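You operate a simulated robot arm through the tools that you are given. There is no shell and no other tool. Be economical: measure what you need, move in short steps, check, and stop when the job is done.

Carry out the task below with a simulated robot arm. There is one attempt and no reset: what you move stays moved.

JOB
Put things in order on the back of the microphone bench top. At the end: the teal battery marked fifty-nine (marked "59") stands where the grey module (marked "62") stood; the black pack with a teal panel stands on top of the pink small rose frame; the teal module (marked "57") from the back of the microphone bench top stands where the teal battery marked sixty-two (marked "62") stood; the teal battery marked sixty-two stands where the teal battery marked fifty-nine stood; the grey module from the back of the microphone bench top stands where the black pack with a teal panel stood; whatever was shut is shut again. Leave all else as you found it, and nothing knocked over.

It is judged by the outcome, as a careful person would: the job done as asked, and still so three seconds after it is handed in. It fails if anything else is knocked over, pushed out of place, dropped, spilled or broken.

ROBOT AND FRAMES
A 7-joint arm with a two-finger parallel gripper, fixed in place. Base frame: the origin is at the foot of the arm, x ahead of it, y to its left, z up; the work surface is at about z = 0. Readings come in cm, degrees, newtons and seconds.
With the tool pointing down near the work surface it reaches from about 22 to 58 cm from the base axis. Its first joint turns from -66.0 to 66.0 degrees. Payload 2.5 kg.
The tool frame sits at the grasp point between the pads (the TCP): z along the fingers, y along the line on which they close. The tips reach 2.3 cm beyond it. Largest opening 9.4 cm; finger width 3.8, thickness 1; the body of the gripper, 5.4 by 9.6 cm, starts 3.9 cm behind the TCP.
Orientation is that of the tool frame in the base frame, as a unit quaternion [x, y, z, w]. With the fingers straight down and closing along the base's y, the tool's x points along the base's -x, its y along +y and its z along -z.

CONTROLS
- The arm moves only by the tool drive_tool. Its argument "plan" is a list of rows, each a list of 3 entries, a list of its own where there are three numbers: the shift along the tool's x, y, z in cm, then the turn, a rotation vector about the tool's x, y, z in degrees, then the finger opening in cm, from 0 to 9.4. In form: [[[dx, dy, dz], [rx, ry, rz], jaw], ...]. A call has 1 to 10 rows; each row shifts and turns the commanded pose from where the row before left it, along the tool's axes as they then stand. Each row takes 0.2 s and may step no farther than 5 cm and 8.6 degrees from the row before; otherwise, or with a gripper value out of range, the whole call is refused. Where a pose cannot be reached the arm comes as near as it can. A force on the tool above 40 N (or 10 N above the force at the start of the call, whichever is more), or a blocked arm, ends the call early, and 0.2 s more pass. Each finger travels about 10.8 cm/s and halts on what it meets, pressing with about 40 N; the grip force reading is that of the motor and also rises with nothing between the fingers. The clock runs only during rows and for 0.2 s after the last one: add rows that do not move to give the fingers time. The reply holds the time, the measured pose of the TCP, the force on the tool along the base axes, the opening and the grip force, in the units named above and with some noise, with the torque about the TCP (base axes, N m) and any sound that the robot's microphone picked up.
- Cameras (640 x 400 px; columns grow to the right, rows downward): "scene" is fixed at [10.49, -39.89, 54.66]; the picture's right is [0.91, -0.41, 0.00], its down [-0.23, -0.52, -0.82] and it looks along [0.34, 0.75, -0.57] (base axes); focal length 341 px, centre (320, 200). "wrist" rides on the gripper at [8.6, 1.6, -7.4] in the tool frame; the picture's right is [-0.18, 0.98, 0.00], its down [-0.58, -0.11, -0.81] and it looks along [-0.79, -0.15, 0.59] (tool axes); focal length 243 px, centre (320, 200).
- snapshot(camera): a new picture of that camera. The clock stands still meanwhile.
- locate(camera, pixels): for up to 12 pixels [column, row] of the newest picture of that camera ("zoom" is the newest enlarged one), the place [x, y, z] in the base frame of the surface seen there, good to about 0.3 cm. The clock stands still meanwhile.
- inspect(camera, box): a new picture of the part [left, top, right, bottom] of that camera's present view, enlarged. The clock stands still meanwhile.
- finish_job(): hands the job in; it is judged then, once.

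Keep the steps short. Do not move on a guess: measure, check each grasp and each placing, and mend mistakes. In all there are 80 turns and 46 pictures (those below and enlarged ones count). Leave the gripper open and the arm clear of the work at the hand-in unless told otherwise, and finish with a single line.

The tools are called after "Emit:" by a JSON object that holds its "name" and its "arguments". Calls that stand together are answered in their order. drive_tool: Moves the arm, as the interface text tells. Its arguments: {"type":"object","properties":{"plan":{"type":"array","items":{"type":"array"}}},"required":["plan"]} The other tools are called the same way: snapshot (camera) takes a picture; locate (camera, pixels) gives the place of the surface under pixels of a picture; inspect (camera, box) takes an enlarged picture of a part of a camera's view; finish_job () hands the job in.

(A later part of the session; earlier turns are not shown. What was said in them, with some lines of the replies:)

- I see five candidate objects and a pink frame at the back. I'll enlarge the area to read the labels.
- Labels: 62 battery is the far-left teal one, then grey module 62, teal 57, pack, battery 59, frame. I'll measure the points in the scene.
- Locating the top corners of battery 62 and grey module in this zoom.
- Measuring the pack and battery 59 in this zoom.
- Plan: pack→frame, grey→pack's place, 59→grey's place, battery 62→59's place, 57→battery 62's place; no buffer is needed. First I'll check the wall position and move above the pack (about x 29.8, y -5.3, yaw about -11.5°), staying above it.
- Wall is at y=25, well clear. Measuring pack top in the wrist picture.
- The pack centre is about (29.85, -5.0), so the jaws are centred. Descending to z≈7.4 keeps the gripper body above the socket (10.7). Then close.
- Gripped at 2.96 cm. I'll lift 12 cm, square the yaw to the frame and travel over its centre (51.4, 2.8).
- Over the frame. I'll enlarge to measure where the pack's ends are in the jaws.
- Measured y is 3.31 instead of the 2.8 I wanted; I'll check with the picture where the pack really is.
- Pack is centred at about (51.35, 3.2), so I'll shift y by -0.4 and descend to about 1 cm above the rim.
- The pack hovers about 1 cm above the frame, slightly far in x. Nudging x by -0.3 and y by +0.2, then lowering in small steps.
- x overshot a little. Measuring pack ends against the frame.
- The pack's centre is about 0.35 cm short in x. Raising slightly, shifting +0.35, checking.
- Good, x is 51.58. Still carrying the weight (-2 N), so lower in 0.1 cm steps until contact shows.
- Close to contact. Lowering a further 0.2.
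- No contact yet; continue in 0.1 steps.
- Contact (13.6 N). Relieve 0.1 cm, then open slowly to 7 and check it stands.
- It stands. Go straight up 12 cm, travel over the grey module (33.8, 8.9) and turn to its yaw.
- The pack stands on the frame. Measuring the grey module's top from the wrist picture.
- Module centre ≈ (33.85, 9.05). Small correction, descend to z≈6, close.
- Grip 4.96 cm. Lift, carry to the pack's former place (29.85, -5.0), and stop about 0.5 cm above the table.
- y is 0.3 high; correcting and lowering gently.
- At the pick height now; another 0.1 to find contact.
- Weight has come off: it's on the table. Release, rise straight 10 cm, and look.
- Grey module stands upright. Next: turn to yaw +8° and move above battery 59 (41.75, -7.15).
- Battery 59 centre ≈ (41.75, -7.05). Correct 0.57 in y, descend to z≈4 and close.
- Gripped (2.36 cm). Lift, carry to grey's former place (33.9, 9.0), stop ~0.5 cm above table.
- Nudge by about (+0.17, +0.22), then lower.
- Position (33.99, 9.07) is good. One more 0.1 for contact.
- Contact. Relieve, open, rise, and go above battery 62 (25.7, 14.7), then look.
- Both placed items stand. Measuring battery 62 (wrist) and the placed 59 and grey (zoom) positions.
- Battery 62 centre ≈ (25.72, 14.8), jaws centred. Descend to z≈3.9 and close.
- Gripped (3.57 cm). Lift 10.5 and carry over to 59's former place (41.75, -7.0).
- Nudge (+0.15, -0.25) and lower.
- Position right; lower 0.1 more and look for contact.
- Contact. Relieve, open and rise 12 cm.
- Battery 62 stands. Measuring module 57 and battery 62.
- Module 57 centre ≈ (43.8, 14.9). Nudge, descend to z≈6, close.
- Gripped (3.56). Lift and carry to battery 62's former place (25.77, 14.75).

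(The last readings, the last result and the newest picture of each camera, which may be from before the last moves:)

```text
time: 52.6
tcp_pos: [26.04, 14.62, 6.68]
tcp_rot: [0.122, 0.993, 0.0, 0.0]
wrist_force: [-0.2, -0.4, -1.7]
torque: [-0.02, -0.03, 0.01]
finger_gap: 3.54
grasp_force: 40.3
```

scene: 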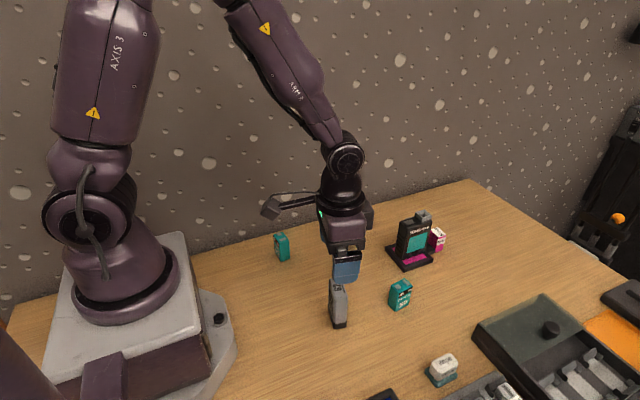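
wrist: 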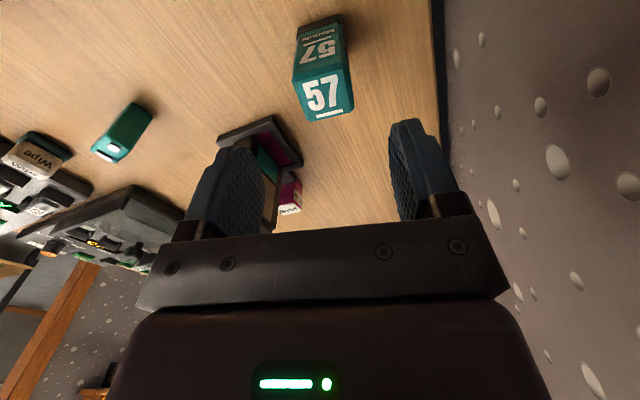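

Nudge (-0.25, +0.1), lower 0.8.

Emit:
{"name": "drive_tool", "arguments": {"plan": [[[0.27, 0.07, 0], [0, 0, 0], 1.8], [[0, 0, 0.4], [0, 0, 0], 1.8], [[0, 0, 0.2], [0, 0, 0], 1.8], [[0, 0, 0.1], [0, 0, 0], 1.8], [[0, 0, 0], [0, 0, 0], 1.8]]}}

Emit:
{"name": "drive_tool", "arguments": {"plan": [[[0, 0, 0.1], [0, 0, 0], 1.8], [[0, 0, 0], [0, 0, 0], 1.8]]}}

```text
time: 53.8
tcp_pos: [25.67, 14.73, 5.88]
tcp_rot: [0.122, 0.993, 0.0, 0.0]
wrist_force: [0.7, -0.3, -1.1]
torque: [-0.02, 0.02, -0.01]
finger_gap: 3.55
grasp_force: 39.5
```

```text
time: 54.4
tcp_pos: [25.62, 14.79, 5.79]
tcp_rot: [0.122, 0.993, 0.0, 0.0]
wrist_force: [0.3, -0.7, -1.8]
torque: [0.0, -0.05, -0.02]
finger_gap: 3.55
grasp_force: 39.9
```

Emit:
{"name": "drive_tool", "arguments": {"plan": [[[0, 0, 0.1], [0, 0, 0], 1.8], [[0, 0, 0], [0, 0, 0], 1.8]]}}

```text
time: 55.0
tcp_pos: [25.68, 14.8, 5.71]
tcp_rot: [0.122, 0.993, 0.0, 0.0]
wrist_force: [-7.1, -4.7, 31.1]
torque: [-0.17, 0.19, 0.04]
finger_gap: 3.55
grasp_force: 40.4
```

Firm contact (31 N). Relieve 0.1, open gradually, rise clear.

Emit:
{"name": "drive_tool", "arguments": {"plan": [[[0, 0, -0.1], [0, 0, 0], 1.8], [[0, 0, 0], [0, 0, 0], 4], [[0, 0, 0], [0, 0, 0], 5], [[0, 0, 0], [0, 0, 0], 7], [[0, 0, -4], [0, 0, 0], 7], [[0, 0, -4], [0, 0, 0], 7], [[0, 0, -4.5], [0, 0, 0], 7], [[0, 0, -4.5], [0, 0, 0], 9], [[0, 0, -4.5], [0, 0, 0], 9], [[0, 0, 0], [0, 0, 0], 9]]}}

Emit:
{"name": "snapshot", "arguments": {"camera": "scene"}}

Emit:
{"name": "inspect", "arguments": {"camera": "scene", "box": [240, 180, 480, 330]}}

```text
time: 57.2
tcp_pos: [25.35, 15.1, 27.28]
tcp_rot: [0.123, 0.992, 0.0, 0.0]
wrist_force: [0.0, 0.2, -0.4]
torque: [0.0, -0.01, 0.02]
finger_gap: 8.99
grasp_force: 0.0
```

```text
17 pictures are left
```

scene: 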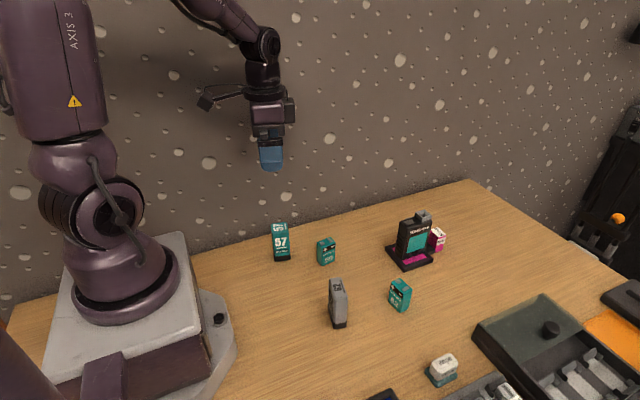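

```text
2.67 times, centred on (360, 255) of scene
```

zoom: 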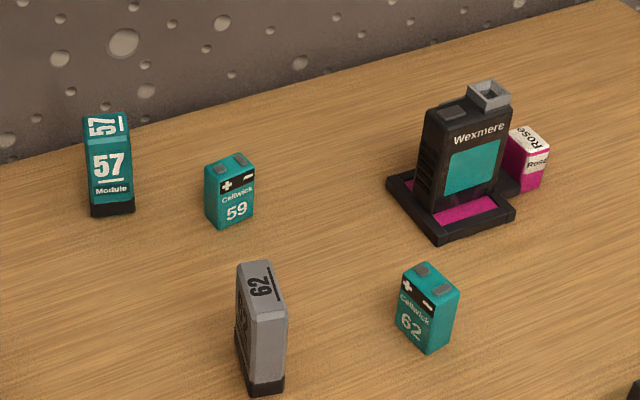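

All upright. One last measurement of 57's top, the pack and the frame corners.

Emit:
{"name": "locate", "arguments": {"camera": "zoom", "pixels": [[88, 120], [126, 116], [128, 135], [92, 139], [392, 182], [436, 240], [512, 212], [440, 205]]}}

```text
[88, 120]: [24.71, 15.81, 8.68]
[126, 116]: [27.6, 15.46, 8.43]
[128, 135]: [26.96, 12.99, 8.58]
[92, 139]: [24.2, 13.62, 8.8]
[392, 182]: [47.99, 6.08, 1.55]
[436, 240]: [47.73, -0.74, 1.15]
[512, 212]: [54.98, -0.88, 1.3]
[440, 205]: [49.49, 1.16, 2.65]
```

Module 57 is centred at about (25.85, 14.5), the frame has not moved, and everything is upright. The gripper is open and clear, so I'm handing in.

Emit:
{"name": "finish_job", "arguments": {}}

```text
The job is handed in.
```

The five items stand in their asked-for places, all upright and within about 0.4 cm by my measurements; the frame has not moved, I opened nothing, and the job is handed in.
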